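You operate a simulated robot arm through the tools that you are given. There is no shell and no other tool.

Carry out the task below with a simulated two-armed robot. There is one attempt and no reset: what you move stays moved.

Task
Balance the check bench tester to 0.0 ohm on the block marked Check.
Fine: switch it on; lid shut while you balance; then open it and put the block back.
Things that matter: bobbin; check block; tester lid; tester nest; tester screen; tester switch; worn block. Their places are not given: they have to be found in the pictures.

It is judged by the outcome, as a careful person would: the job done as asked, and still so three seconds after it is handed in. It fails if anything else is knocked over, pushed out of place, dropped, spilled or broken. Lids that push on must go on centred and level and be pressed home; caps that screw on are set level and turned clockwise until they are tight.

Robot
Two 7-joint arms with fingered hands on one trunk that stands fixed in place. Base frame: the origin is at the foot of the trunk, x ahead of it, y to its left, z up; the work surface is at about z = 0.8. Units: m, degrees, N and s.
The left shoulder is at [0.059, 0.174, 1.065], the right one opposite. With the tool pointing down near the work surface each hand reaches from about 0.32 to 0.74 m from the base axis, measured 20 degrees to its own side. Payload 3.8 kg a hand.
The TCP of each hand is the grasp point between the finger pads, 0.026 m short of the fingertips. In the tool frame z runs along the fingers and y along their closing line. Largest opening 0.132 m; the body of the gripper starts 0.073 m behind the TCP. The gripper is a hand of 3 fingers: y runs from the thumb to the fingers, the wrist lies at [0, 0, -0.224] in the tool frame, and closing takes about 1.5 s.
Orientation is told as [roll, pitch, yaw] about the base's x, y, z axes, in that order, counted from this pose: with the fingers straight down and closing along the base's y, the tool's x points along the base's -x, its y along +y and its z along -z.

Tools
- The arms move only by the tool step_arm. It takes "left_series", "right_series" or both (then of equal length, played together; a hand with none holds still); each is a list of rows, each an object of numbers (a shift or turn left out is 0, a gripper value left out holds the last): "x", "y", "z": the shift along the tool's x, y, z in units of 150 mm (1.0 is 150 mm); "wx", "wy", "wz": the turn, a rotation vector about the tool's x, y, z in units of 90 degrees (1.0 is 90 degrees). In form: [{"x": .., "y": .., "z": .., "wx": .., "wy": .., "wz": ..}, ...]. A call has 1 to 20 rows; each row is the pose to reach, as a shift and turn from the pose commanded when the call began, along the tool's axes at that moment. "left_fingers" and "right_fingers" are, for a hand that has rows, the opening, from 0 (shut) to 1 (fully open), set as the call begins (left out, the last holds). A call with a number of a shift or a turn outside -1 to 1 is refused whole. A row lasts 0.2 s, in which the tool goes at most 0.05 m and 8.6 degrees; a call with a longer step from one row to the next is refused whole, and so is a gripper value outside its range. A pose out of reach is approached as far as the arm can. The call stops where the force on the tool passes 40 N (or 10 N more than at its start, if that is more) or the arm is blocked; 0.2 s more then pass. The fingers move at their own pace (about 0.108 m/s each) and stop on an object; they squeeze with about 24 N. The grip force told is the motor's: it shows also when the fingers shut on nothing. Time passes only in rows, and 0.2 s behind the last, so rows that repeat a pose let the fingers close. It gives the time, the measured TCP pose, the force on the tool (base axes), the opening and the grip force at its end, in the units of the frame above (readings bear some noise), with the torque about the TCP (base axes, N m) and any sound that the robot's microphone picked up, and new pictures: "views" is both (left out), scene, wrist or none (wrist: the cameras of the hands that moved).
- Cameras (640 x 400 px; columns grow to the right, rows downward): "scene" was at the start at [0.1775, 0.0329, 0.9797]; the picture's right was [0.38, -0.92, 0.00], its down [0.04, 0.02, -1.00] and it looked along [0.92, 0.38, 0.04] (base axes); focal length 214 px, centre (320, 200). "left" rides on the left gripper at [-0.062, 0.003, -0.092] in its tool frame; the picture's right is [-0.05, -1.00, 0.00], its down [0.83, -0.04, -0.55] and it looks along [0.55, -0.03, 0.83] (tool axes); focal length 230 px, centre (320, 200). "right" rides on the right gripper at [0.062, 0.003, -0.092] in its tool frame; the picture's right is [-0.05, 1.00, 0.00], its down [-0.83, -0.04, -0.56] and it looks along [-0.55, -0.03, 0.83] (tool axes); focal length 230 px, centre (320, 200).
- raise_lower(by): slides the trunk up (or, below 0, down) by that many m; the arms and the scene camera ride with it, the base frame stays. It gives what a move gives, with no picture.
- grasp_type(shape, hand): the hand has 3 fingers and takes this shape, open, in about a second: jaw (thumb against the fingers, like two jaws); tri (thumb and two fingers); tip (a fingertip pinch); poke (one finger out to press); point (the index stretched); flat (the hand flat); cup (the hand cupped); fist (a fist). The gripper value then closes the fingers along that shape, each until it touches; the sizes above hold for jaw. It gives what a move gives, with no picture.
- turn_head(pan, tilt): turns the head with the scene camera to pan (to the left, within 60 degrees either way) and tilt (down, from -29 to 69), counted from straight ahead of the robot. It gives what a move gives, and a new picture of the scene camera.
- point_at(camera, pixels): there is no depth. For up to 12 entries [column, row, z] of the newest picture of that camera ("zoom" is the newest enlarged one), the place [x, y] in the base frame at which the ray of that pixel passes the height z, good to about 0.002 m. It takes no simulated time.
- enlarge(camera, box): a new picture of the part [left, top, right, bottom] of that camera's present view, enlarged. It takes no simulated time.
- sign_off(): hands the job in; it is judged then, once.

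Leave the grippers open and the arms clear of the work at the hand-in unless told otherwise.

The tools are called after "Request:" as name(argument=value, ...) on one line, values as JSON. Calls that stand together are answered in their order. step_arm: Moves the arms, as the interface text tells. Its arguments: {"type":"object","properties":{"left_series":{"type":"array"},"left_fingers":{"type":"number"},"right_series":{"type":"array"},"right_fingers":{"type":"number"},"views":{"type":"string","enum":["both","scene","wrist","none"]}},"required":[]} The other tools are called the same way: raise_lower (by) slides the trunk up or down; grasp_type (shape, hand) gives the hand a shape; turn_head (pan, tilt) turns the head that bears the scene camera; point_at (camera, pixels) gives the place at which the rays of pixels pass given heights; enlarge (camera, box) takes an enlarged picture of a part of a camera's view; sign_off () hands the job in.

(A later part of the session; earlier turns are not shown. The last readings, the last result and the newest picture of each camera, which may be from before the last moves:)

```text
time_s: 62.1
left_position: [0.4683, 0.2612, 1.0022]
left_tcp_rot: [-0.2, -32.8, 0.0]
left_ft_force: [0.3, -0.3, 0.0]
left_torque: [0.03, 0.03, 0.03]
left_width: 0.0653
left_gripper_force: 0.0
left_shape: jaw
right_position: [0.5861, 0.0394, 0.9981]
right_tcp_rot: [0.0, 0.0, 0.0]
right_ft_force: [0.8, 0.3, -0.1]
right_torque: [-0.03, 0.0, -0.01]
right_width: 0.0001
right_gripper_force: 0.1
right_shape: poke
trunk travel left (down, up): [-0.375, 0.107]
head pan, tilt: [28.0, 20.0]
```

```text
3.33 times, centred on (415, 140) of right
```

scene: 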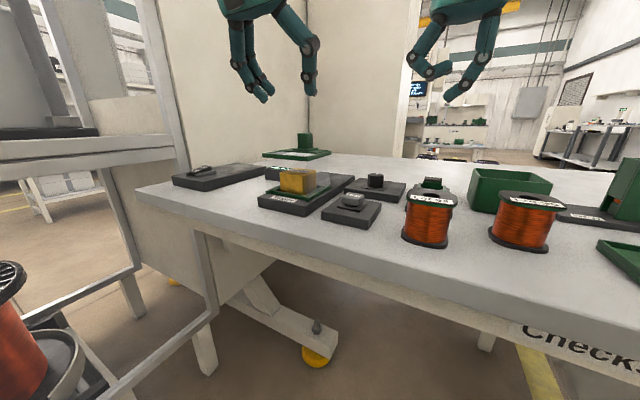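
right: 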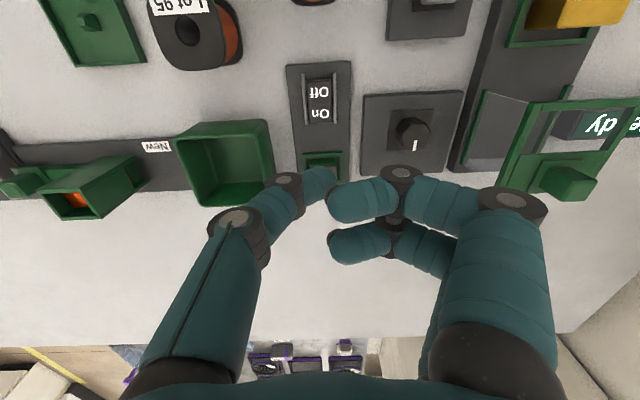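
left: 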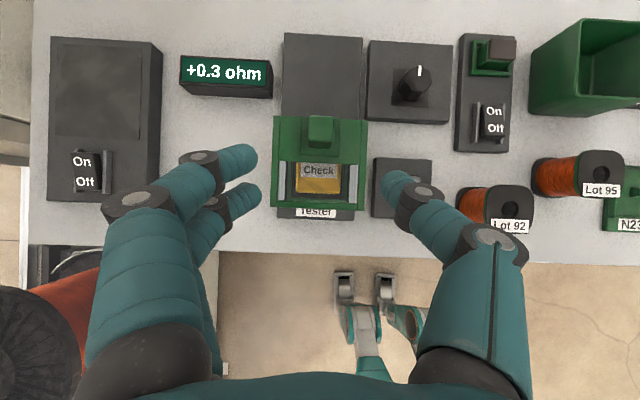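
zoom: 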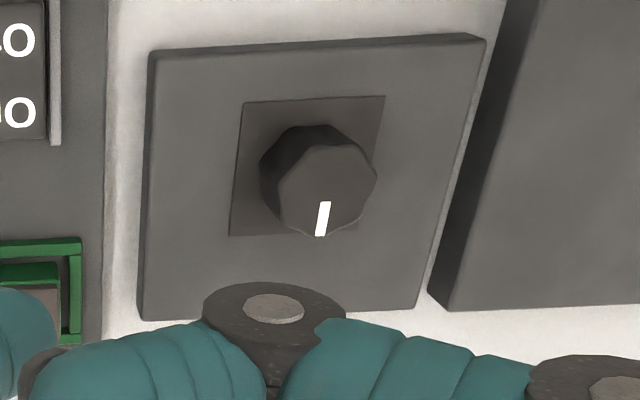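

Request:
point_at(camera="left", pixels=[[418.4, 78.1, 0.84], [418.4, 78.1, 0.85], [418.4, 78.1, 0.86], [418.4, 78.1, 0.87], [410, 87.8, 0.825]])

Request:
point_at(camera="right", pixels=[[416.8, 137.6, 0.84], [416.8, 137.6, 0.85], [416.8, 137.6, 0.86], [416.8, 137.6, 0.87], [400, 135, 0.86], [430, 137, 0.86]])

Request:
point_at(camera="scene", pixels=[[375.7, 175, 0.84], [375.7, 175, 0.85], [375.7, 175, 0.86], [375.7, 175, 0.87]])

```text
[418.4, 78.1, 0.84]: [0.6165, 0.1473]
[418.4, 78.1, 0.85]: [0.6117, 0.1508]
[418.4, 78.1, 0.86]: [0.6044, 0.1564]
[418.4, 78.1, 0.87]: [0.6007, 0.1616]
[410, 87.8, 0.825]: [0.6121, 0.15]
```

```text
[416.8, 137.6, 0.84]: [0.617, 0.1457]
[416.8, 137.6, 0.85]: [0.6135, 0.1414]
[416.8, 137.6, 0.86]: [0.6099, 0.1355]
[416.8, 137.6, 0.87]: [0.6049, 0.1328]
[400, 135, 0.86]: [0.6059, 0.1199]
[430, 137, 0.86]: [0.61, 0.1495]
```

```text
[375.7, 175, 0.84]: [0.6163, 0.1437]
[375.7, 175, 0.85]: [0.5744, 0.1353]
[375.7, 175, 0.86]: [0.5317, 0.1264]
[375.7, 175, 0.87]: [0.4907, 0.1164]
```

Knob top centre ≈(0.617, 0.146), z≈0.84, diameter ≈3 cm. That is on the left hand's side, so the left hand should turn it. I check whether the scene camera can read the screen meanwhile.

Request:
enlarge(camera="scene", box=[255, 155, 335, 205])

```text
8.00 times, centred on (295, 180) of scene
```

zoom: 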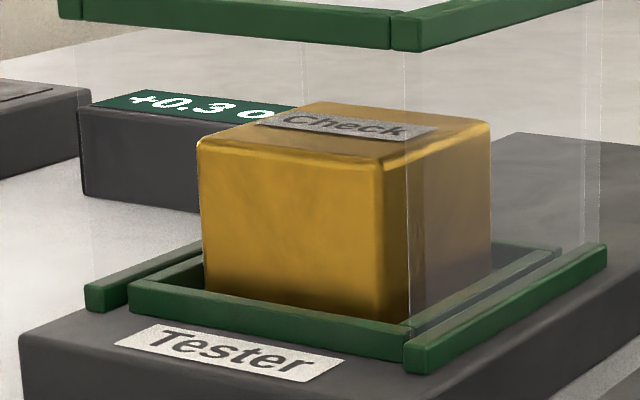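

Readable ("+0.3 o…"). I withdraw the right hand to free the space, and level the left hand at about (0.50, 0.20, 1.0).

Request:
step_arm(right_series=[{"x": 0.15, "y": -0.15, "z": -0.05}, {"x": 0.3, "y": -0.3, "z": -0.1}, {"x": 0.5, "y": -0.5, "z": -0.2}, {"x": 0.7, "y": -0.7, "z": -0.25}, {"x": 0.9, "y": -0.9, "z": -0.3}, {"x": 0.9, "y": -0.93, "z": -0.333}], left_series=[{"z": -0.1, "wy": 0.08}, {"x": -0.05, "y": -0.1, "z": -0.05, "wy": 0.16}, {"x": -0.1, "y": -0.2, "z": 0.05, "wy": 0.24}, {"x": -0.168, "y": -0.3, "z": 0.108, "wy": 0.32}, {"x": -0.168, "y": -0.4, "z": 0.108, "wy": 0.364}, {"x": -0.168, "y": -0.4, "z": 0.108, "wy": 0.364}], left_fingers=0.5, views="both")

```text
time_s: 63.5
left_position: [0.499, 0.2018, 1.0031]
left_tcp_rot: [-0.1, -0.1, 0.2]
left_ft_force: [0.1, 0.1, -0.4]
left_torque: [-0.02, 0.01, -0.02]
left_width: 0.0654
left_gripper_force: 0.2
left_shape: jaw
right_position: [0.4502, -0.1001, 1.0492]
right_tcp_rot: [0.0, 0.0, 0.0]
right_ft_force: [-0.7, 0.5, 0.7]
right_torque: [-0.02, 0.03, -0.01]
right_width: 0.0
right_gripper_force: 0.2
right_shape: poke
trunk travel left (down, up): [-0.375, 0.107]
head pan, tilt: [28.0, 20.0]
```

scene: 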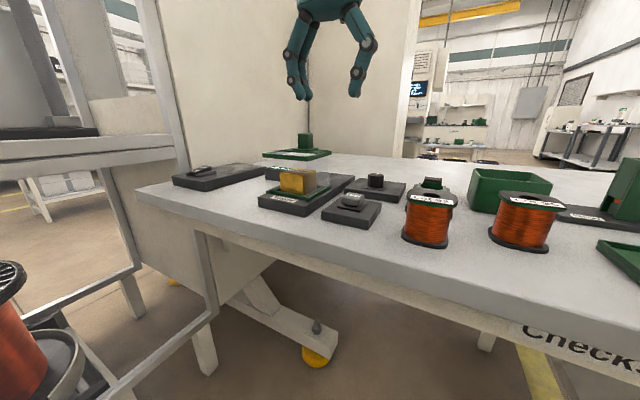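
right: 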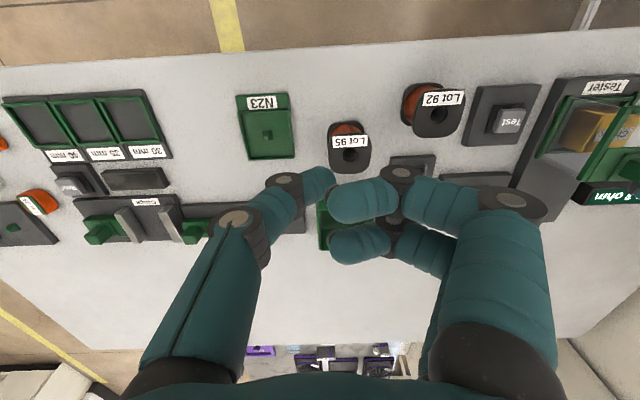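
left: 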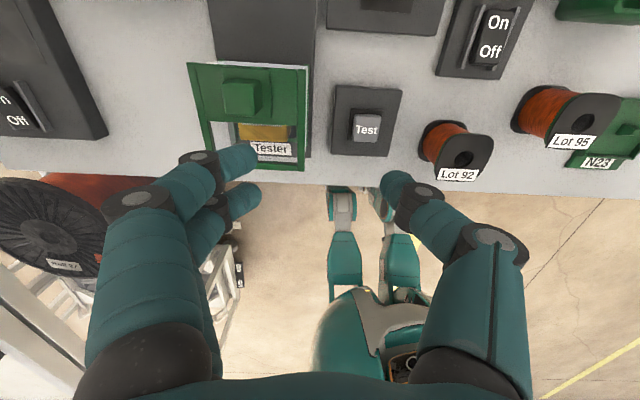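

Now I move the left hand toward the knob: first above (0.58, 0.146, 0.95).

Request:
step_arm(left_series=[{"x": -0.15, "y": -0.1, "z": 0.08}, {"x": -0.3, "y": -0.2, "z": 0.16}, {"x": -0.45, "y": -0.3, "z": 0.25}, {"x": -0.533, "y": -0.373, "z": 0.333}, {"x": -0.533, "y": -0.373, "z": 0.333}], left_fingers=0.5, views="wrist")

```text
time_s: 64.7
left_position: [0.5152, 0.2126, 0.9779]
left_tcp_rot: [-0.2, 0.0, 0.1]
left_ft_force: [-0.2, 0.4, -0.1]
left_torque: [-0.01, -0.02, 0.0]
left_width: 0.0659
left_gripper_force: 0.0
left_shape: jaw
left hand out of reach, approached as far as the arm can: row 1, 2, 3, 4, 5
right_position: [0.4528, -0.1007, 1.0486]
right_tcp_rot: [0.0, 0.0, 0.1]
right_ft_force: [-0.5, -0.1, 0.8]
right_torque: [-0.01, 0.0, 0.02]
right_width: 0.0001
right_gripper_force: 0.1
right_shape: poke
trunk travel left (down, up): [-0.375, 0.107]
head pan, tilt: [28.0, 20.0]
```

left: 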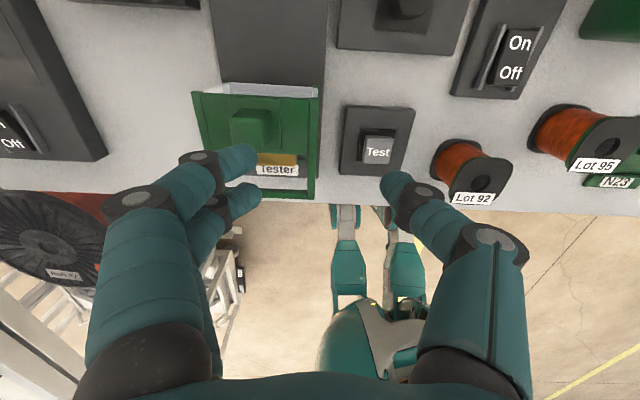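

The left arm seems caught in an awkward elbow posture (this spot should be well in range). I bring it back to a relaxed pose near its start, then approach again.

Request:
step_arm(left_series=[{"x": 0.15, "y": 0.1, "z": -0.1}, {"x": 0.35, "y": 0.25, "z": -0.25}, {"x": 0.6, "y": 0.4, "z": -0.4}, {"x": 0.8, "y": 0.5, "z": -0.5}, {"x": 1.0, "y": 0.65, "z": -0.65}, {"x": 1.0, "y": 0.65, "z": -0.65}], left_fingers=0.5, views="scene")

```text
time_s: 66.1
left_position: [0.3645, 0.3106, 1.075]
left_tcp_rot: [0.0, 0.0, 0.1]
left_ft_force: [-0.1, 0.5, -1.2]
left_torque: [0.05, -0.02, 0.04]
left_width: 0.0653
left_gripper_force: 0.1
left_shape: jaw
right_position: [0.4522, -0.1009, 1.049]
right_tcp_rot: [-0.1, 0.0, -0.1]
right_ft_force: [-0.4, -0.5, -0.3]
right_torque: [-0.01, 0.0, -0.02]
right_width: 0.0003
right_gripper_force: 0.0
right_shape: poke
trunk travel left (down, up): [-0.375, 0.107]
head pan, tilt: [28.0, 20.0]
```

scene: 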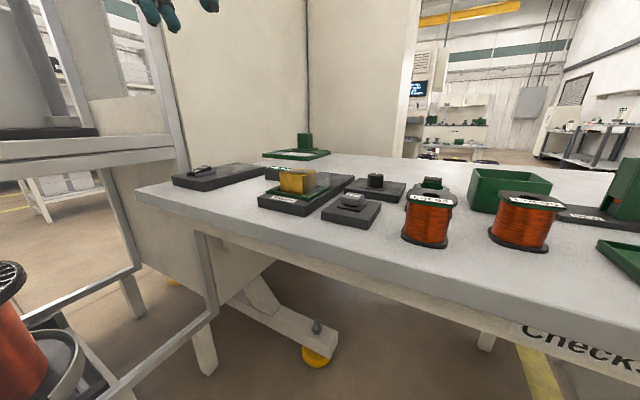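

Back at a relaxed pose. I approach again, first to about (0.50, 0.18, 1.05).

Request:
step_arm(left_series=[{"x": -0.15, "y": -0.15, "z": 0.02}, {"x": -0.3, "y": -0.3, "z": 0.04}, {"x": -0.45, "y": -0.45, "z": 0.06}, {"x": -0.6, "y": -0.6, "z": 0.08}, {"x": -0.75, "y": -0.75, "z": 0.1}, {"x": -0.933, "y": -0.867, "z": 0.133}, {"x": -0.933, "y": -0.867, "z": 0.133}], left_fingers=0.5, views="wrist")

```text
time_s: 67.7
left_position: [0.4888, 0.2001, 1.0592]
left_tcp_rot: [-0.2, -0.1, 0.2]
left_ft_force: [-0.3, 0.4, -0.6]
left_torque: [0.03, -0.02, 0.01]
left_width: 0.0655
left_gripper_force: 0.1
left_shape: jaw
left hand out of reach, approached as far as the arm can: row 6, 7
right_position: [0.4524, -0.0995, 1.0499]
right_tcp_rot: [-0.1, 0.0, 0.0]
right_ft_force: [0.2, -0.4, 0.3]
right_torque: [0.01, 0.02, -0.03]
right_width: 0.0
right_gripper_force: 0.2
right_shape: poke
trunk travel left (down, up): [-0.375, 0.107]
head pan, tilt: [28.0, 20.0]
```

left: 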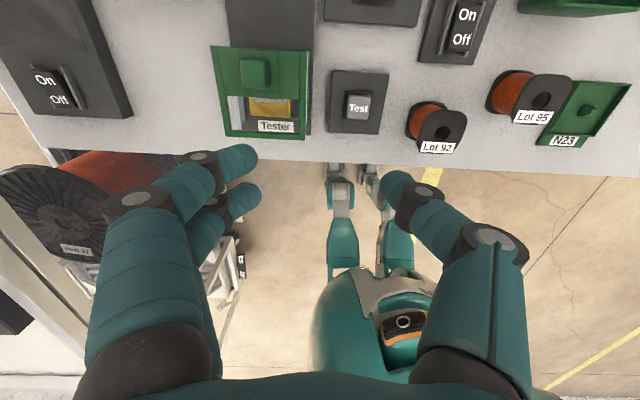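

The limit appears tied to the hand's yaw. I try rotating the left hand about 32° (clockwise from above), then moving toward the knob.

Request:
step_arm(left_series=[{"wz": 0.09}, {"wz": 0.18}, {"wz": 0.27}, {"wz": 0.36}, {"x": -0.15, "y": -0.1, "z": 0.1, "wz": 0.36}, {"x": -0.3, "y": -0.2, "z": 0.2, "wz": 0.36}, {"x": -0.45, "y": -0.3, "z": 0.3, "wz": 0.36}, {"x": -0.45, "y": -0.3, "z": 0.3, "wz": 0.36}], left_fingers=0.5, views="wrist")

```text
time_s: 69.5
left_position: [0.5085, 0.2144, 1.0323]
left_tcp_rot: [0.0, -0.1, -32.4]
left_ft_force: [-0.8, -0.2, 0.2]
left_torque: [-0.01, -0.03, 0.01]
left_width: 0.0656
left_gripper_force: 0.1
left_shape: jaw
left hand out of reach, approached as far as the arm can: row 5, 6, 7, 8
right_position: [0.4516, -0.101, 1.0496]
right_tcp_rot: [0.0, 0.0, -0.1]
right_ft_force: [-0.2, -0.4, 0.5]
right_torque: [-0.02, -0.02, 0.03]
right_width: 0.0
right_gripper_force: 0.0
right_shape: poke
trunk travel left (down, up): [-0.375, 0.107]
head pan, tilt: [28.0, 20.0]
```

left: 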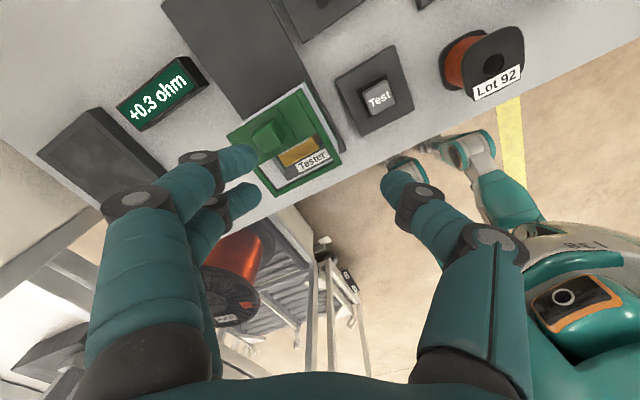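

The left wrist limits this straight-down reach, while the right arm has crossed well before. I'll use the right hand for the knob: jaw shape, left hand back out of the way.

Request:
grasp_type(shape="jaw", hand="right")

Request:
step_arm(left_series=[{"x": 0.1, "y": 0.1, "z": -0.05, "wz": -0.07}, {"x": 0.25, "y": 0.25, "z": -0.1, "wz": -0.14}, {"x": 0.4, "y": 0.4, "z": -0.15, "wz": -0.21}, {"x": 0.6, "y": 0.6, "z": -0.2, "wz": -0.28}, {"x": 0.7, "y": 0.7, "z": -0.25, "wz": -0.36}, {"x": 0.7, "y": 0.7, "z": -0.25, "wz": -0.36}], right_series=[{"x": 0.0, "y": 0.15, "z": 0.0}, {"x": -0.15, "y": 0.3, "z": 0.05}, {"x": -0.3, "y": 0.5, "z": 0.1}, {"x": -0.45, "y": 0.7, "z": 0.15}, {"x": -0.6, "y": 0.9, "z": 0.2}, {"x": -0.65, "y": 1.0, "z": 0.25}], right_fingers=0.5, views="both")

```text
time_s: 70.4
left_position: [0.5096, 0.2146, 1.0313]
left_tcp_rot: [0.0, -0.1, -32.4]
left_ft_force: [0.8, 0.0, -0.1]
left_torque: [0.01, 0.02, -0.01]
left_width: 0.0654
left_gripper_force: 0.2
left_shape: jaw
right_position: [0.4521, -0.1008, 1.0501]
right_tcp_rot: [0.1, 0.0, 0.0]
right_ft_force: [0.3, 0.3, 0.6]
right_torque: [0.01, -0.01, 0.0]
right_width: 0.1317
right_gripper_force: 0.0
right_shape: jaw
trunk travel left (down, up): [-0.375, 0.107]
head pan, tilt: [28.0, 20.0]
```

```text
time_s: 71.8
left_position: [0.4783, 0.3608, 1.0666]
left_tcp_rot: [-0.1, -0.1, 0.2]
left_ft_force: [0.2, -0.3, 0.4]
left_torque: [0.0, 0.02, -0.01]
left_width: 0.066
left_gripper_force: 0.0
left_shape: jaw
right_position: [0.5494, 0.0502, 1.012]
right_tcp_rot: [0.0, -0.1, 0.0]
right_ft_force: [0.3, -0.7, 0.2]
right_torque: [-0.01, -0.04, 0.04]
right_width: 0.0665
right_gripper_force: 0.2
right_shape: jaw
trunk travel left (down, up): [-0.375, 0.107]
head pan, tilt: [28.0, 20.0]
```

scene: 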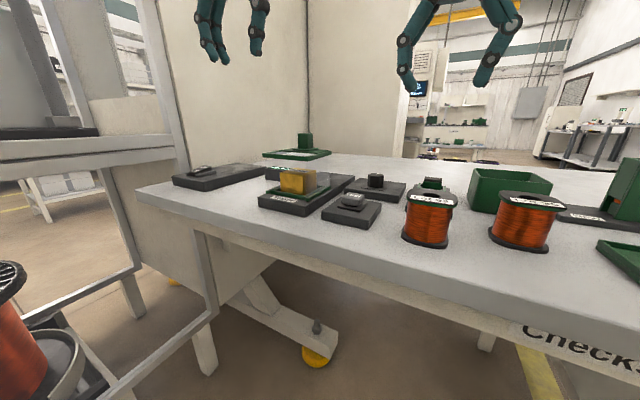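
right: 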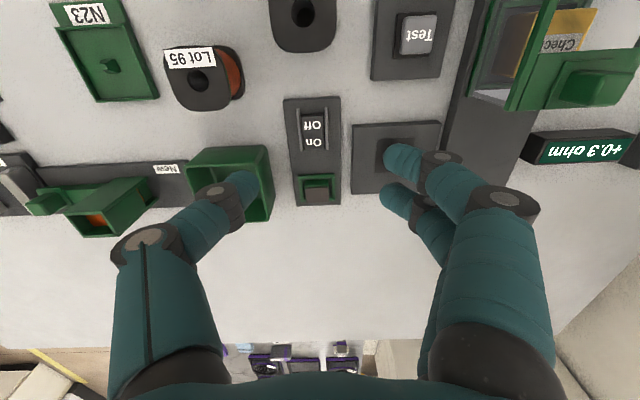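
left: 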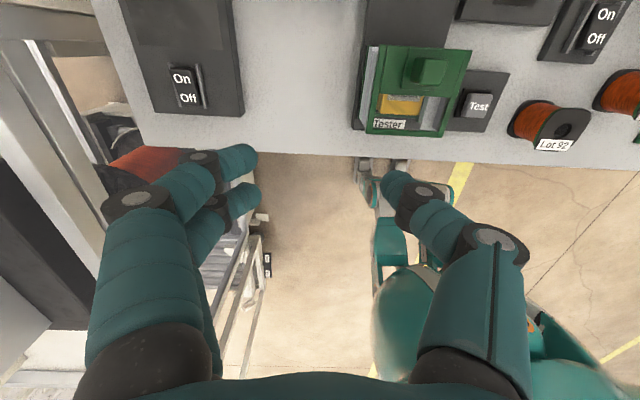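

Right hand is at (0.549, 0.050, 1.012). I continue to above the knob and move the left hand to where its camera sees the screen.

Request:
step_arm(right_series=[{"x": -0.07, "y": 0.15, "z": 0.1}, {"x": -0.14, "y": 0.3, "z": 0.2}, {"x": -0.2, "y": 0.467, "z": 0.3}, {"x": -0.2, "y": 0.467, "z": 0.4}, {"x": -0.2, "y": 0.467, "z": 0.4}], left_series=[{"x": -0.1, "y": 0.07}, {"x": -0.2, "y": 0.14}, {"x": -0.3, "y": 0.2}, {"x": -0.4, "y": 0.25}, {"x": -0.4, "y": 0.25}], right_fingers=0.5, views="wrist")

```text
time_s: 73.0
left_position: [0.5373, 0.3973, 1.0667]
left_tcp_rot: [-0.1, 0.0, 0.1]
left_ft_force: [-0.6, 0.1, 0.2]
left_torque: [-0.01, -0.02, 0.04]
left_width: 0.0659
left_gripper_force: 0.0
left_shape: jaw
right_position: [0.5795, 0.1208, 0.951]
right_tcp_rot: [-0.1, -0.2, 0.0]
right_ft_force: [0.1, -0.8, 0.0]
right_torque: [0.01, 0.03, -0.02]
right_width: 0.0666
right_gripper_force: 0.0
right_shape: jaw
trunk travel left (down, up): [-0.375, 0.107]
head pan, tilt: [28.0, 20.0]
```

right: 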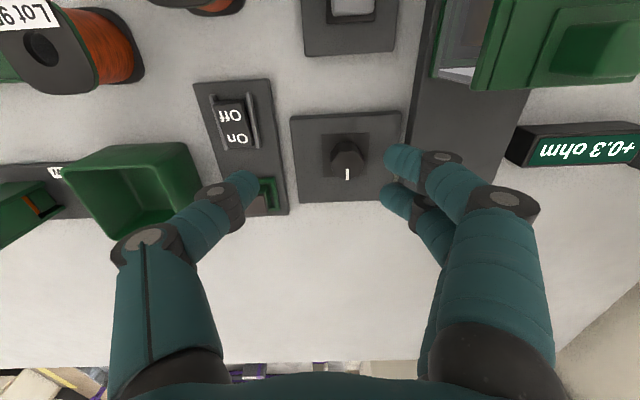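
left: 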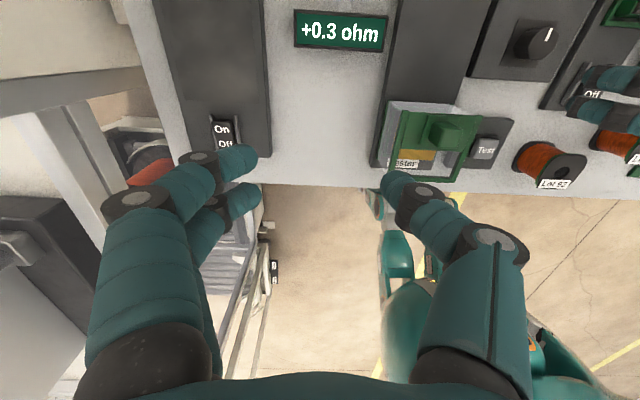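

The left camera reads the screen clearly. I zoom in on the knob from the right wrist camera.

Request:
enlarge(camera="right", box=[285, 100, 415, 210])

```text
3.64 times, centred on (350, 155) of right
```

zoom: 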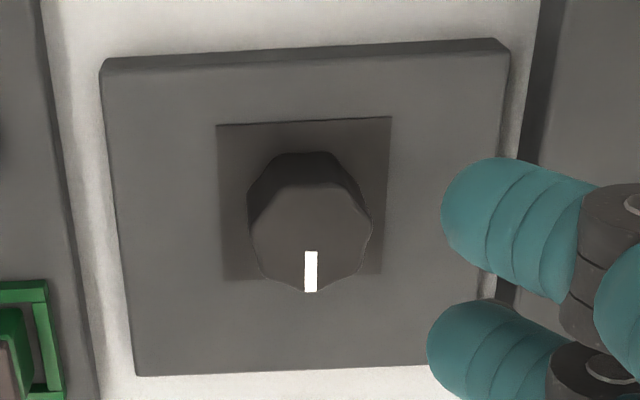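

Request:
point_at(camera="right", pixels=[[347.5, 165.4, 0.835], [347.5, 165.4, 0.84], [347.5, 165.4, 0.845], [347.5, 165.4, 0.85], [331, 165, 0.842], [364.5, 165, 0.842], [347.5, 151.5, 0.842], [347.5, 180, 0.842]])

Request:
enlarge(camera="left", box=[460, 0, 600, 90])

```text
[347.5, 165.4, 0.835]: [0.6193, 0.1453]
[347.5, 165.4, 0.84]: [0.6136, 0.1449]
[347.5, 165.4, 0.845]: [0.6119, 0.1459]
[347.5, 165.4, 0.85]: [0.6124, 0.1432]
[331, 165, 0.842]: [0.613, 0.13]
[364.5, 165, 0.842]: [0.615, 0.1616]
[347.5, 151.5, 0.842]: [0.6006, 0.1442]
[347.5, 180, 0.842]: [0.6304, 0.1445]
```

```text
4.44 times, centred on (530, 45) of left
```

zoom: 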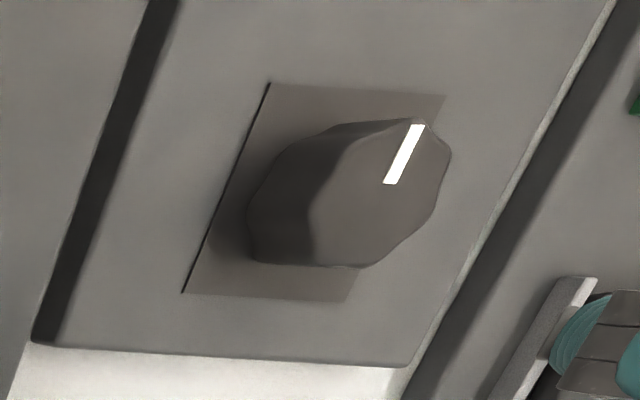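

Request:
point_at(camera="left", pixels=[[543.5, 43.9, 0.835], [543.5, 43.9, 0.84], [543.5, 43.9, 0.845], [543.5, 43.9, 0.85], [543.5, 43.9, 0.855]])

```text
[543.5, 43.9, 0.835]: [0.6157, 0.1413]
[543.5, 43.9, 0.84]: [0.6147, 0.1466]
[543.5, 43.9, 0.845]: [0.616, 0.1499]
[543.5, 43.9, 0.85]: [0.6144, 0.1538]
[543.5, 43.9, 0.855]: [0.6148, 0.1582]
```

Knob centre ≈(0.615, 0.145), top z≈0.84. I move the right hand straight over it, at z≈0.91.

Request:
step_arm(right_series=[{"x": -0.12, "y": 0.08, "z": 0.1}, {"x": -0.237, "y": 0.161, "z": 0.2}, {"x": -0.237, "y": 0.161, "z": 0.267}, {"x": -0.237, "y": 0.161, "z": 0.267}], right_fingers=0.5, views="both")

Request:
enlarge(camera="right", box=[230, 100, 410, 220])

```text
time_s: 74.0
left_position: [0.5369, 0.3972, 1.0676]
left_tcp_rot: [0.0, -0.1, 0.1]
left_ft_force: [-0.4, 0.1, -0.2]
left_torque: [0.02, 0.02, 0.0]
left_width: 0.0659
left_gripper_force: 0.2
left_shape: jaw
right_position: [0.5961, 0.1227, 0.9066]
right_tcp_rot: [0.0, 0.0, 0.0]
right_ft_force: [0.2, -0.7, 0.6]
right_torque: [-0.01, -0.01, 0.02]
right_width: 0.0665
right_gripper_force: 0.1
right_shape: jaw
right hand out of reach, approached as far as the arm can: row 1, 2, 3, 4
trunk travel left (down, up): [-0.375, 0.107]
head pan, tilt: [28.0, 20.0]
```

scene: 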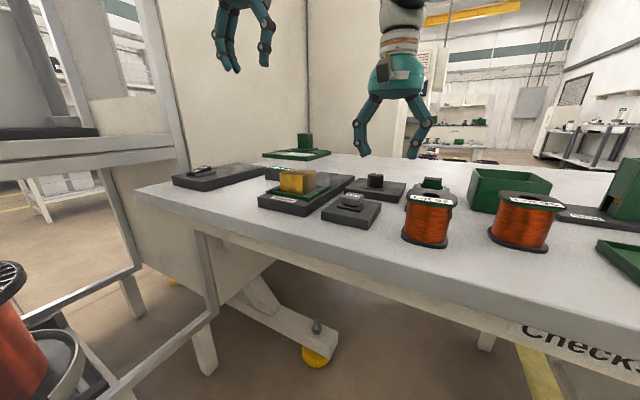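
right: 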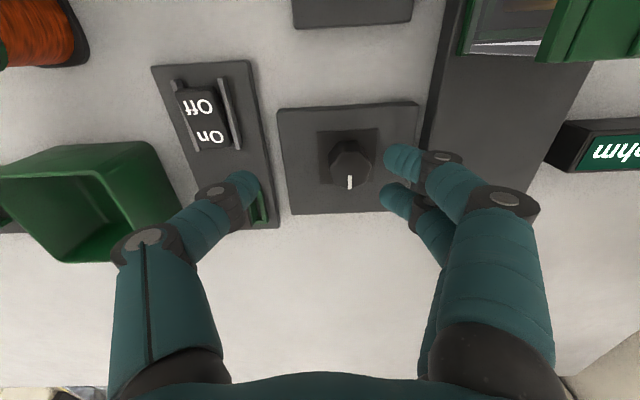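

```text
3.33 times, centred on (320, 160) of right
```

zoom: 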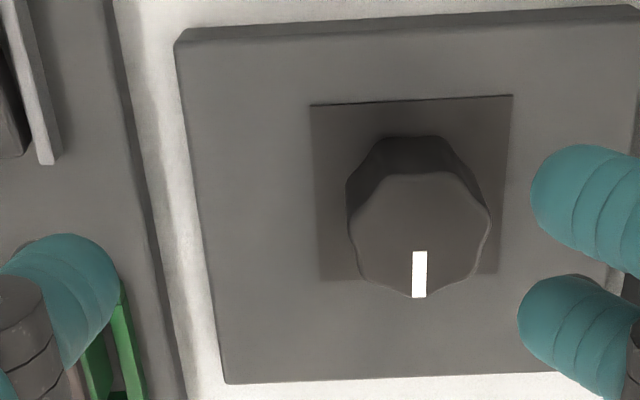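

Just out of straight-down reach. I tilt the right hand ~16° (fingers slightly forward) and continue over the knob.

Request:
step_arm(right_series=[{"wy": -0.06}, {"wy": -0.12, "x": -0.03, "y": 0.04}, {"wy": -0.178, "x": -0.07, "y": 0.1}, {"wy": -0.178, "x": -0.107, "y": 0.149}, {"wy": -0.178, "x": -0.107, "y": 0.149}], right_fingers=0.5, views="wrist")

Request:
enlarge(camera="right", box=[230, 100, 410, 220])

```text
time_s: 75.2
left_position: [0.5384, 0.3958, 1.0663]
left_tcp_rot: [-0.1, 0.0, 0.1]
left_ft_force: [-0.1, -0.5, -0.2]
left_torque: [-0.01, -0.01, -0.01]
left_width: 0.0656
left_gripper_force: 0.0
left_shape: jaw
right_position: [0.6119, 0.1457, 0.906]
right_tcp_rot: [0.0, -16.1, 0.0]
right_ft_force: [-0.1, 0.5, 0.6]
right_torque: [-0.01, 0.01, 0.0]
right_width: 0.0667
right_gripper_force: 0.0
right_shape: jaw
trunk travel left (down, up): [-0.375, 0.107]
head pan, tilt: [28.0, 20.0]
```

right: 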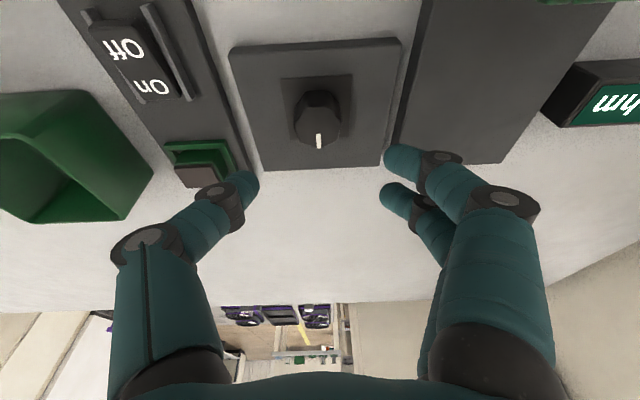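

```text
3.33 times, centred on (320, 160) of right
```

zoom: 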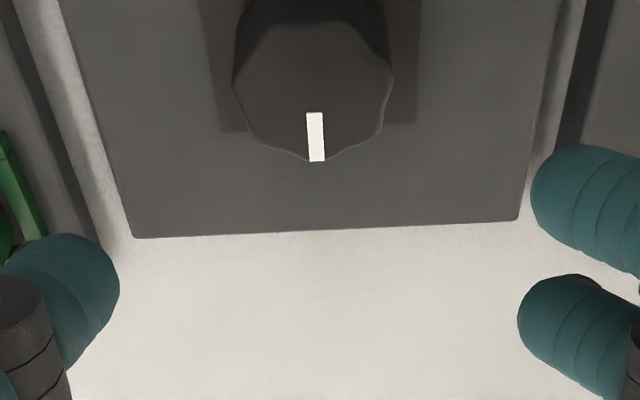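

Request:
point_at(camera="right", pixels=[[317.9, 127.6, 0.838], [317.9, 127.6, 0.842], [294, 127, 0.84], [341.5, 127, 0.84], [318, 148.5, 0.84], [318, 107, 0.84], [360, 165.5, 0.815]])

```text
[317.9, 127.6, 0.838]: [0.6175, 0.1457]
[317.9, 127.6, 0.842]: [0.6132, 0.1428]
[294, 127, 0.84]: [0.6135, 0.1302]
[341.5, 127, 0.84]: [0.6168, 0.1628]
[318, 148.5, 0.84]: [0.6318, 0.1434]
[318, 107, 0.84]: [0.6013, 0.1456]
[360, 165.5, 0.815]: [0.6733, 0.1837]
```

Knob centre ≈(0.6155, 0.1455). I descend around it to TCP z≈0.85 slowly.

Request:
step_arm(right_series=[{"x": 0.03, "z": 0.1}, {"x": 0.06, "z": 0.2}, {"x": 0.09, "z": 0.29}, {"x": 0.1, "z": 0.325}, {"x": 0.11, "z": 0.357}, {"x": 0.11, "z": 0.357}], left_series=[{}, {}, {}, {}, {}, {}], right_fingers=0.5, views="both")

Request:
enlarge(camera="right", box=[230, 100, 410, 220])

Request:
enlarge(camera="scene", box=[320, 110, 440, 210])

```text
time_s: 76.6
left_position: [0.5374, 0.3964, 1.0671]
left_tcp_rot: [0.1, -0.1, 0.2]
left_ft_force: [0.0, -0.8, -0.1]
left_torque: [0.01, -0.03, -0.01]
left_width: 0.0659
left_gripper_force: 0.0
left_shape: jaw
right_position: [0.611, 0.145, 0.8505]
right_tcp_rot: [-0.1, -16.1, 0.0]
right_ft_force: [-0.6, 0.4, 0.7]
right_torque: [-0.01, -0.01, -0.04]
right_width: 0.0665
right_gripper_force: 0.0
right_shape: jaw
trunk travel left (down, up): [-0.375, 0.107]
head pan, tilt: [28.0, 20.0]
```

scene: 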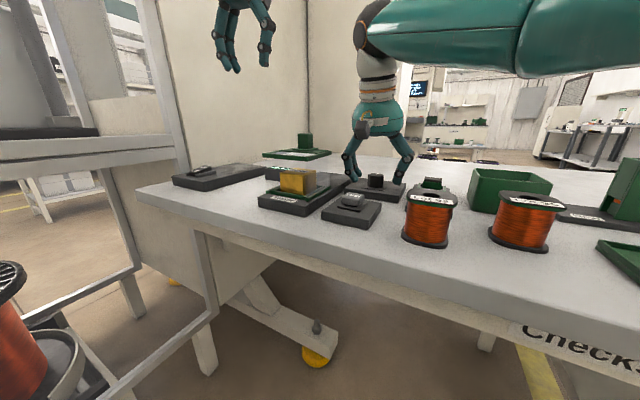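
right: 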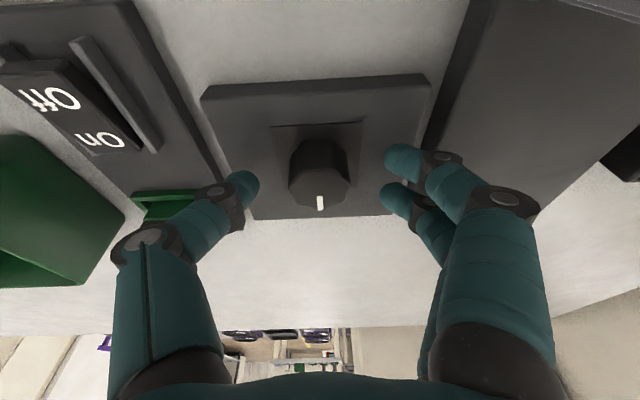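
left: 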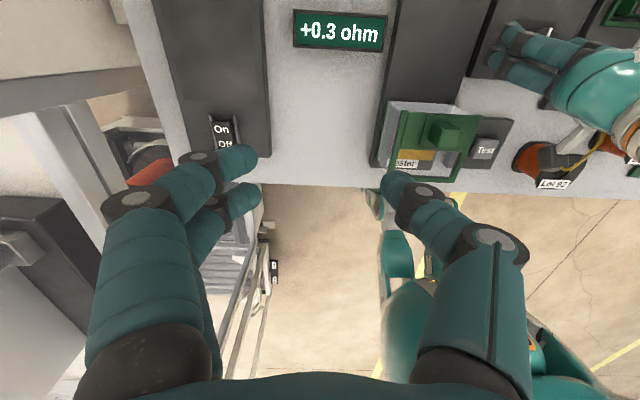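

```text
3.33 times, centred on (320, 160) of right
```

zoom: 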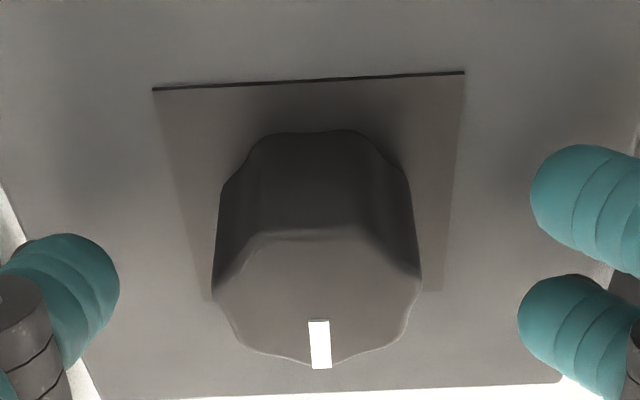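

```text
4.00 times, centred on (380, 160) of scene
```

zoom: 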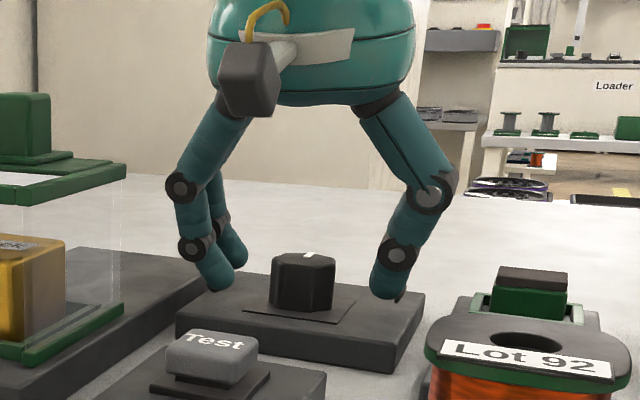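

The fingers straddle the knob at the right height. I close gently on it (grip).

Request:
step_arm(right_series=[{}, {}, {}, {}, {}, {}], left_series=[{}, {}, {}, {}, {}, {}], right_fingers=0.0, views="both")

Request:
enlarge(camera="right", box=[230, 100, 410, 220])

```text
time_s: 78.0
left_position: [0.5382, 0.397, 1.0676]
left_tcp_rot: [0.0, 0.0, 0.1]
left_ft_force: [0.3, 0.6, 1.3]
left_torque: [-0.03, 0.01, -0.01]
left_width: 0.0656
left_gripper_force: 0.0
left_shape: jaw
right_position: [0.6113, 0.1448, 0.8503]
right_tcp_rot: [0.0, -16.0, -0.1]
right_ft_force: [1.1, -0.4, -2.2]
right_torque: [-0.02, 0.02, 0.0]
right_width: 0.023
right_gripper_force: 24.5
right_shape: jaw
trunk travel left (down, up): [-0.375, 0.107]
head pan, tilt: [28.0, 20.0]
```

scene: 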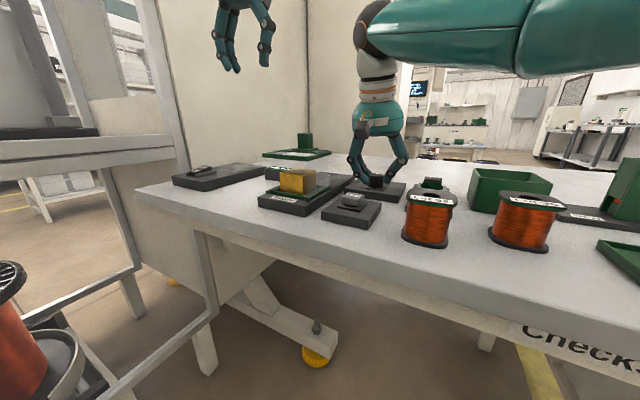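
right: 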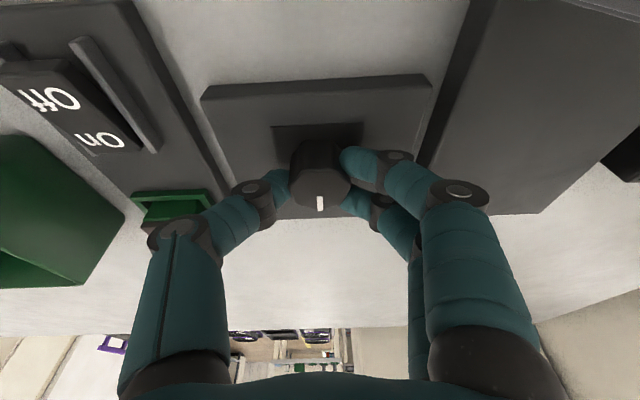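
left: 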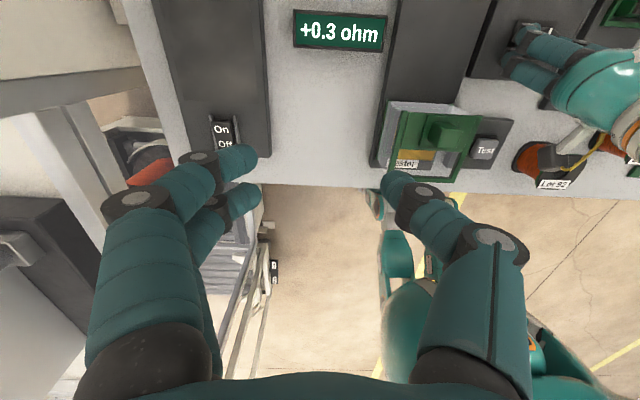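

```text
3.33 times, centred on (320, 160) of right
```

zoom: 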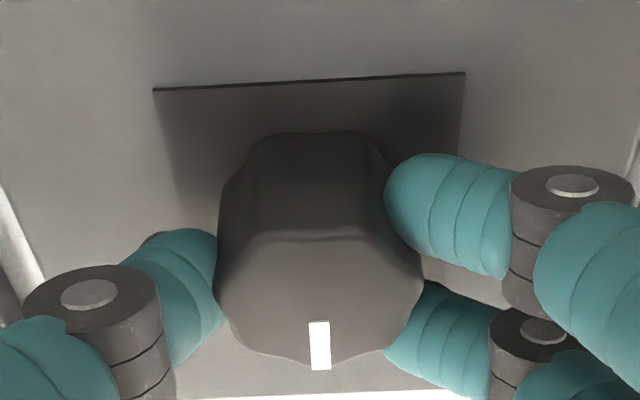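

Gripped. I turn the knob 8° counter-clockwise (seen from above) and read the screen.

Request:
step_arm(right_series=[{"wx": -0.0123, "wz": -0.0427}, {"wx": -0.0246, "wz": -0.0854}, {"wx": -0.0246, "wz": -0.0854}], left_series=[{}, {}, {}], views="wrist")

Request:
enlarge(camera="right", box=[230, 100, 410, 220])

Request:
enlarge(camera="left", box=[280, 0, 400, 70])

```text
time_s: 78.8
left_position: [0.5389, 0.3962, 1.0657]
left_tcp_rot: [-0.1, 0.0, 0.0]
left_ft_force: [-0.4, 0.8, 0.7]
left_torque: [0.03, 0.01, 0.02]
left_width: 0.0657
left_gripper_force: 0.0
left_shape: jaw
right_position: [0.6107, 0.1449, 0.8494]
right_tcp_rot: [0.0, -16.1, 8.1]
right_ft_force: [2.0, -1.9, -3.3]
right_torque: [-0.06, -0.01, -0.03]
right_width: 0.0231
right_gripper_force: 24.5
right_shape: jaw
trunk travel left (down, up): [-0.375, 0.107]
head pan, tilt: [28.0, 20.0]
```

right: 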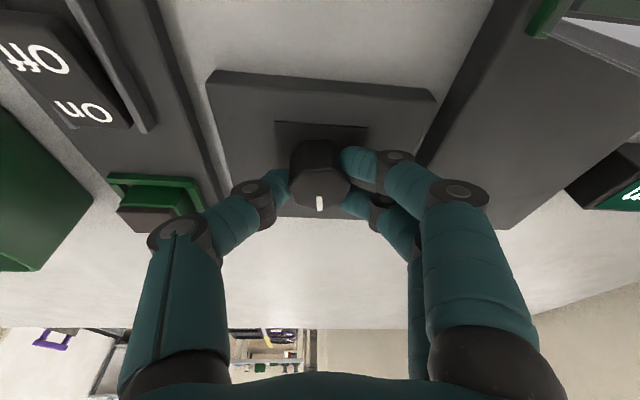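
left: 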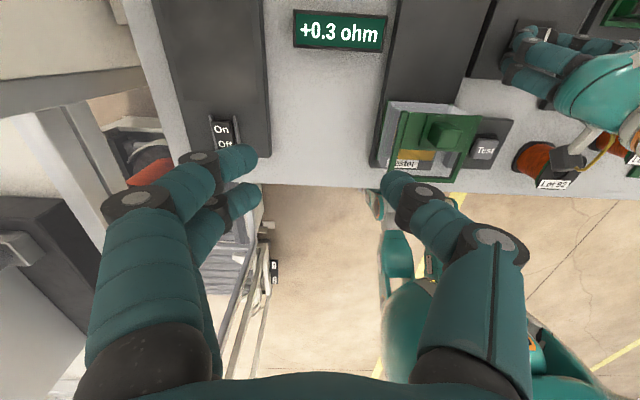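

```text
3.33 times, centred on (320, 160) of right
```

zoom: 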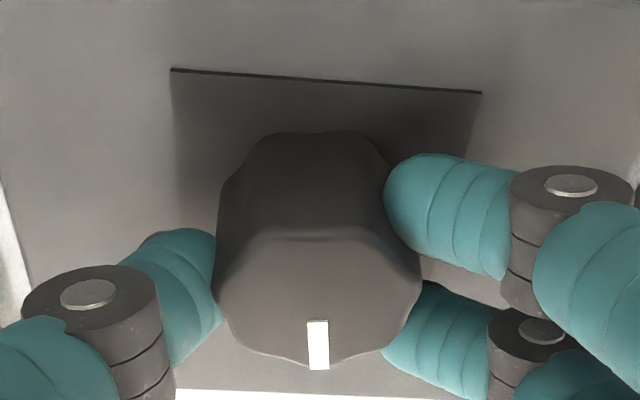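

```text
5.33 times, centred on (340, 35) of left
```

zoom: 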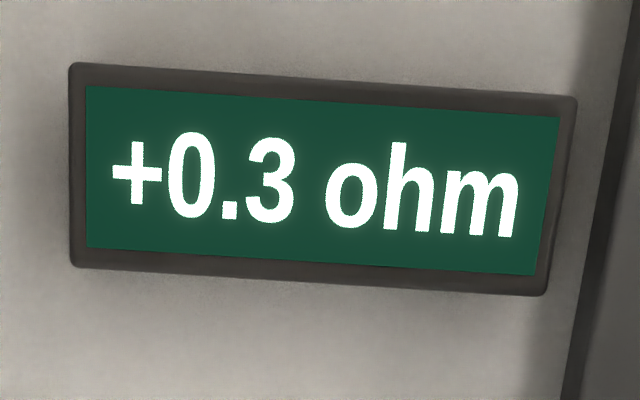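

The knob turned with the hand, but the reading still shows +0.3. I turn 15° further the same way.

Request:
step_arm(right_series=[{"wx": -0.0154, "wz": -0.0534}, {"wx": -0.0308, "wz": -0.1068}, {"wx": -0.0462, "wz": -0.16}, {"wx": -0.0462, "wz": -0.16}], left_series=[{}, {}, {}, {}], views="wrist")

Request:
enlarge(camera="left", box=[280, 0, 400, 70])

```text
time_s: 79.8
left_position: [0.5383, 0.3976, 1.0671]
left_tcp_rot: [0.0, 0.0, 0.1]
left_ft_force: [-1.3, -0.4, 0.0]
left_torque: [0.0, -0.01, 0.01]
left_width: 0.0656
left_gripper_force: 0.1
left_shape: jaw
right_position: [0.6107, 0.1454, 0.8501]
right_tcp_rot: [-0.1, -16.0, 22.9]
right_ft_force: [1.4, -6.5, -2.8]
right_torque: [-0.1, -0.04, -0.01]
right_width: 0.0229
right_gripper_force: 24.4
right_shape: jaw
trunk travel left (down, up): [-0.375, 0.107]
head pan, tilt: [28.0, 20.0]
```

right: 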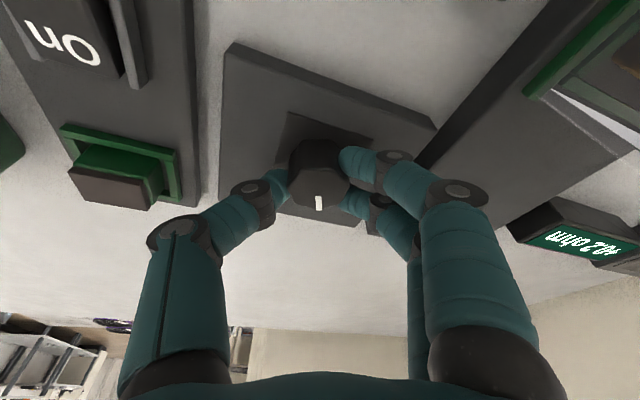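
left: 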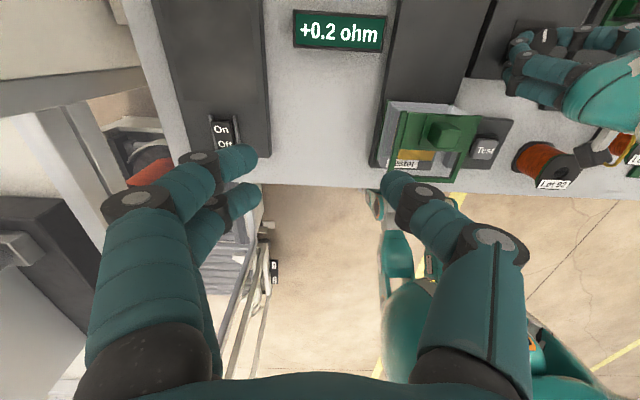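

```text
5.33 times, centred on (340, 35) of left
```

zoom: 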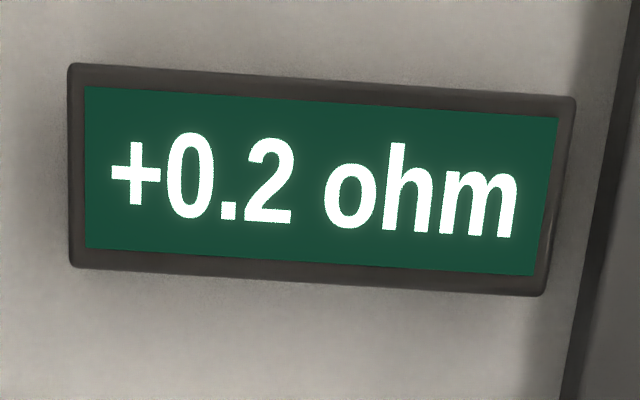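

Reading dropped to +0.2 at 23°; counter-clockwise is right. I continue 15° with a slight recentring on the knob axis.

Request:
step_arm(right_series=[{"y": -0.006, "wx": -0.0154, "wz": -0.0534}, {"y": -0.012, "wx": -0.0308, "wz": -0.1068}, {"y": -0.0167, "wx": -0.0462, "wz": -0.16}, {"y": -0.0167, "wx": -0.0462, "wz": -0.16}], left_series=[{}, {}, {}, {}], views="wrist")

Request:
enlarge(camera="left", box=[280, 0, 400, 70])

Request:
enlarge(camera="right", box=[230, 100, 410, 220])

```text
time_s: 80.8
left_position: [0.5385, 0.3976, 1.0656]
left_tcp_rot: [0.0, 0.0, 0.1]
left_ft_force: [-1.2, -0.5, 0.2]
left_torque: [0.0, 0.0, -0.01]
left_width: 0.0654
left_gripper_force: 0.0
left_shape: jaw
right_position: [0.6123, 0.1432, 0.8505]
right_tcp_rot: [0.1, -16.0, 38.1]
right_ft_force: [0.4, -3.1, -4.9]
right_torque: [-0.09, 0.01, 0.01]
right_width: 0.0228
right_gripper_force: 23.9
right_shape: jaw
trunk travel left (down, up): [-0.375, 0.107]
head pan, tilt: [28.0, 20.0]
```

right: 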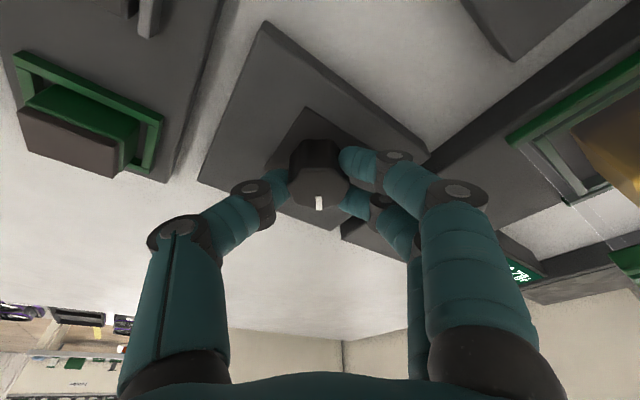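
left: 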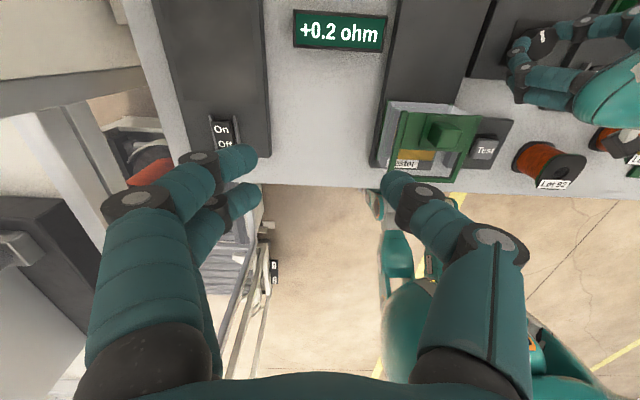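

```text
5.33 times, centred on (340, 35) of left
```

zoom: 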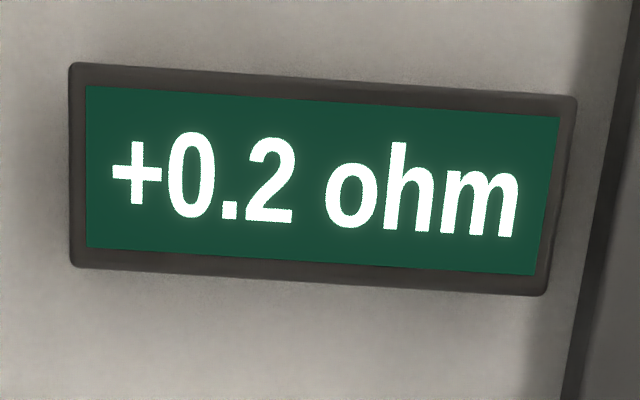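

```text
3.33 times, centred on (320, 160) of right
```

zoom: 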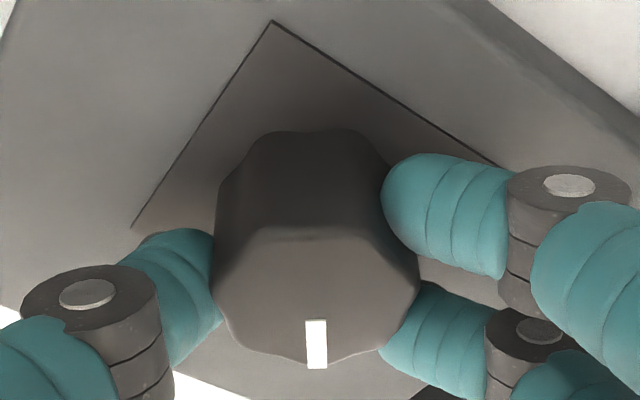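

Still +0.2 at 38°. I turn another 15°.

Request:
step_arm(right_series=[{"y": -0.003, "wx": -0.0154, "wz": -0.0534}, {"y": -0.005, "wx": -0.0308, "wz": -0.1068}, {"y": -0.0075, "wx": -0.0462, "wz": -0.16}, {"y": -0.0075, "wx": -0.0462, "wz": -0.16}], left_series=[{}, {}, {}, {}], views="wrist")

Request:
enlarge(camera="left", box=[280, 0, 400, 70])

```text
time_s: 81.8
left_position: [0.5381, 0.3971, 1.0668]
left_tcp_rot: [0.0, 0.1, 0.1]
left_ft_force: [-0.6, -0.1, 0.8]
left_torque: [0.01, 0.01, 0.04]
left_width: 0.0655
left_gripper_force: 0.0
left_shape: jaw
right_position: [0.6118, 0.1423, 0.8487]
right_tcp_rot: [0.0, -16.0, 53.1]
right_ft_force: [-1.9, -0.3, -3.0]
right_torque: [-0.06, 0.03, 0.02]
right_width: 0.0226
right_gripper_force: 24.2
right_shape: jaw
trunk travel left (down, up): [-0.375, 0.107]
head pan, tilt: [28.0, 20.0]
```

right: 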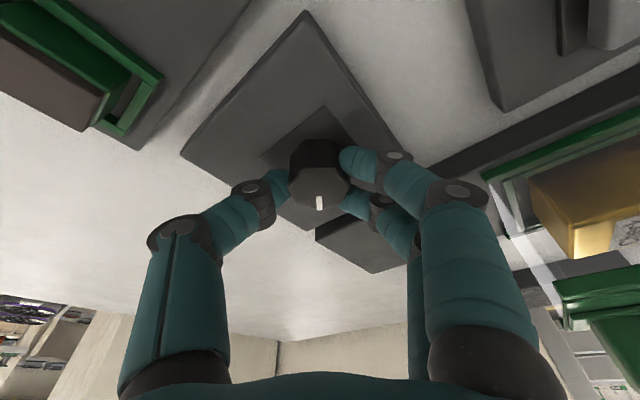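
left: 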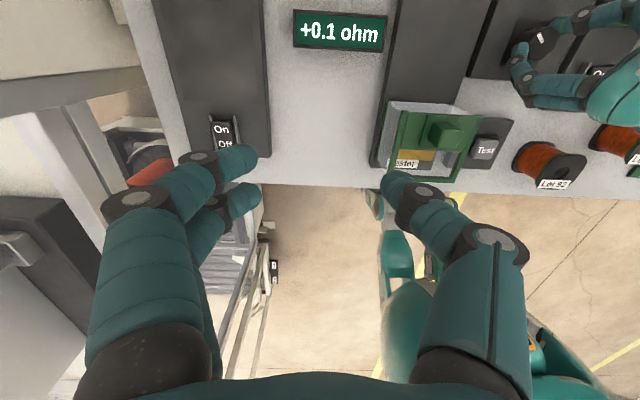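

```text
5.33 times, centred on (340, 35) of left
```

zoom: 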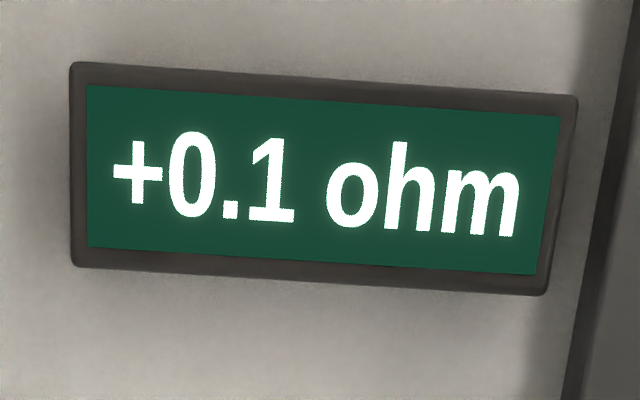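

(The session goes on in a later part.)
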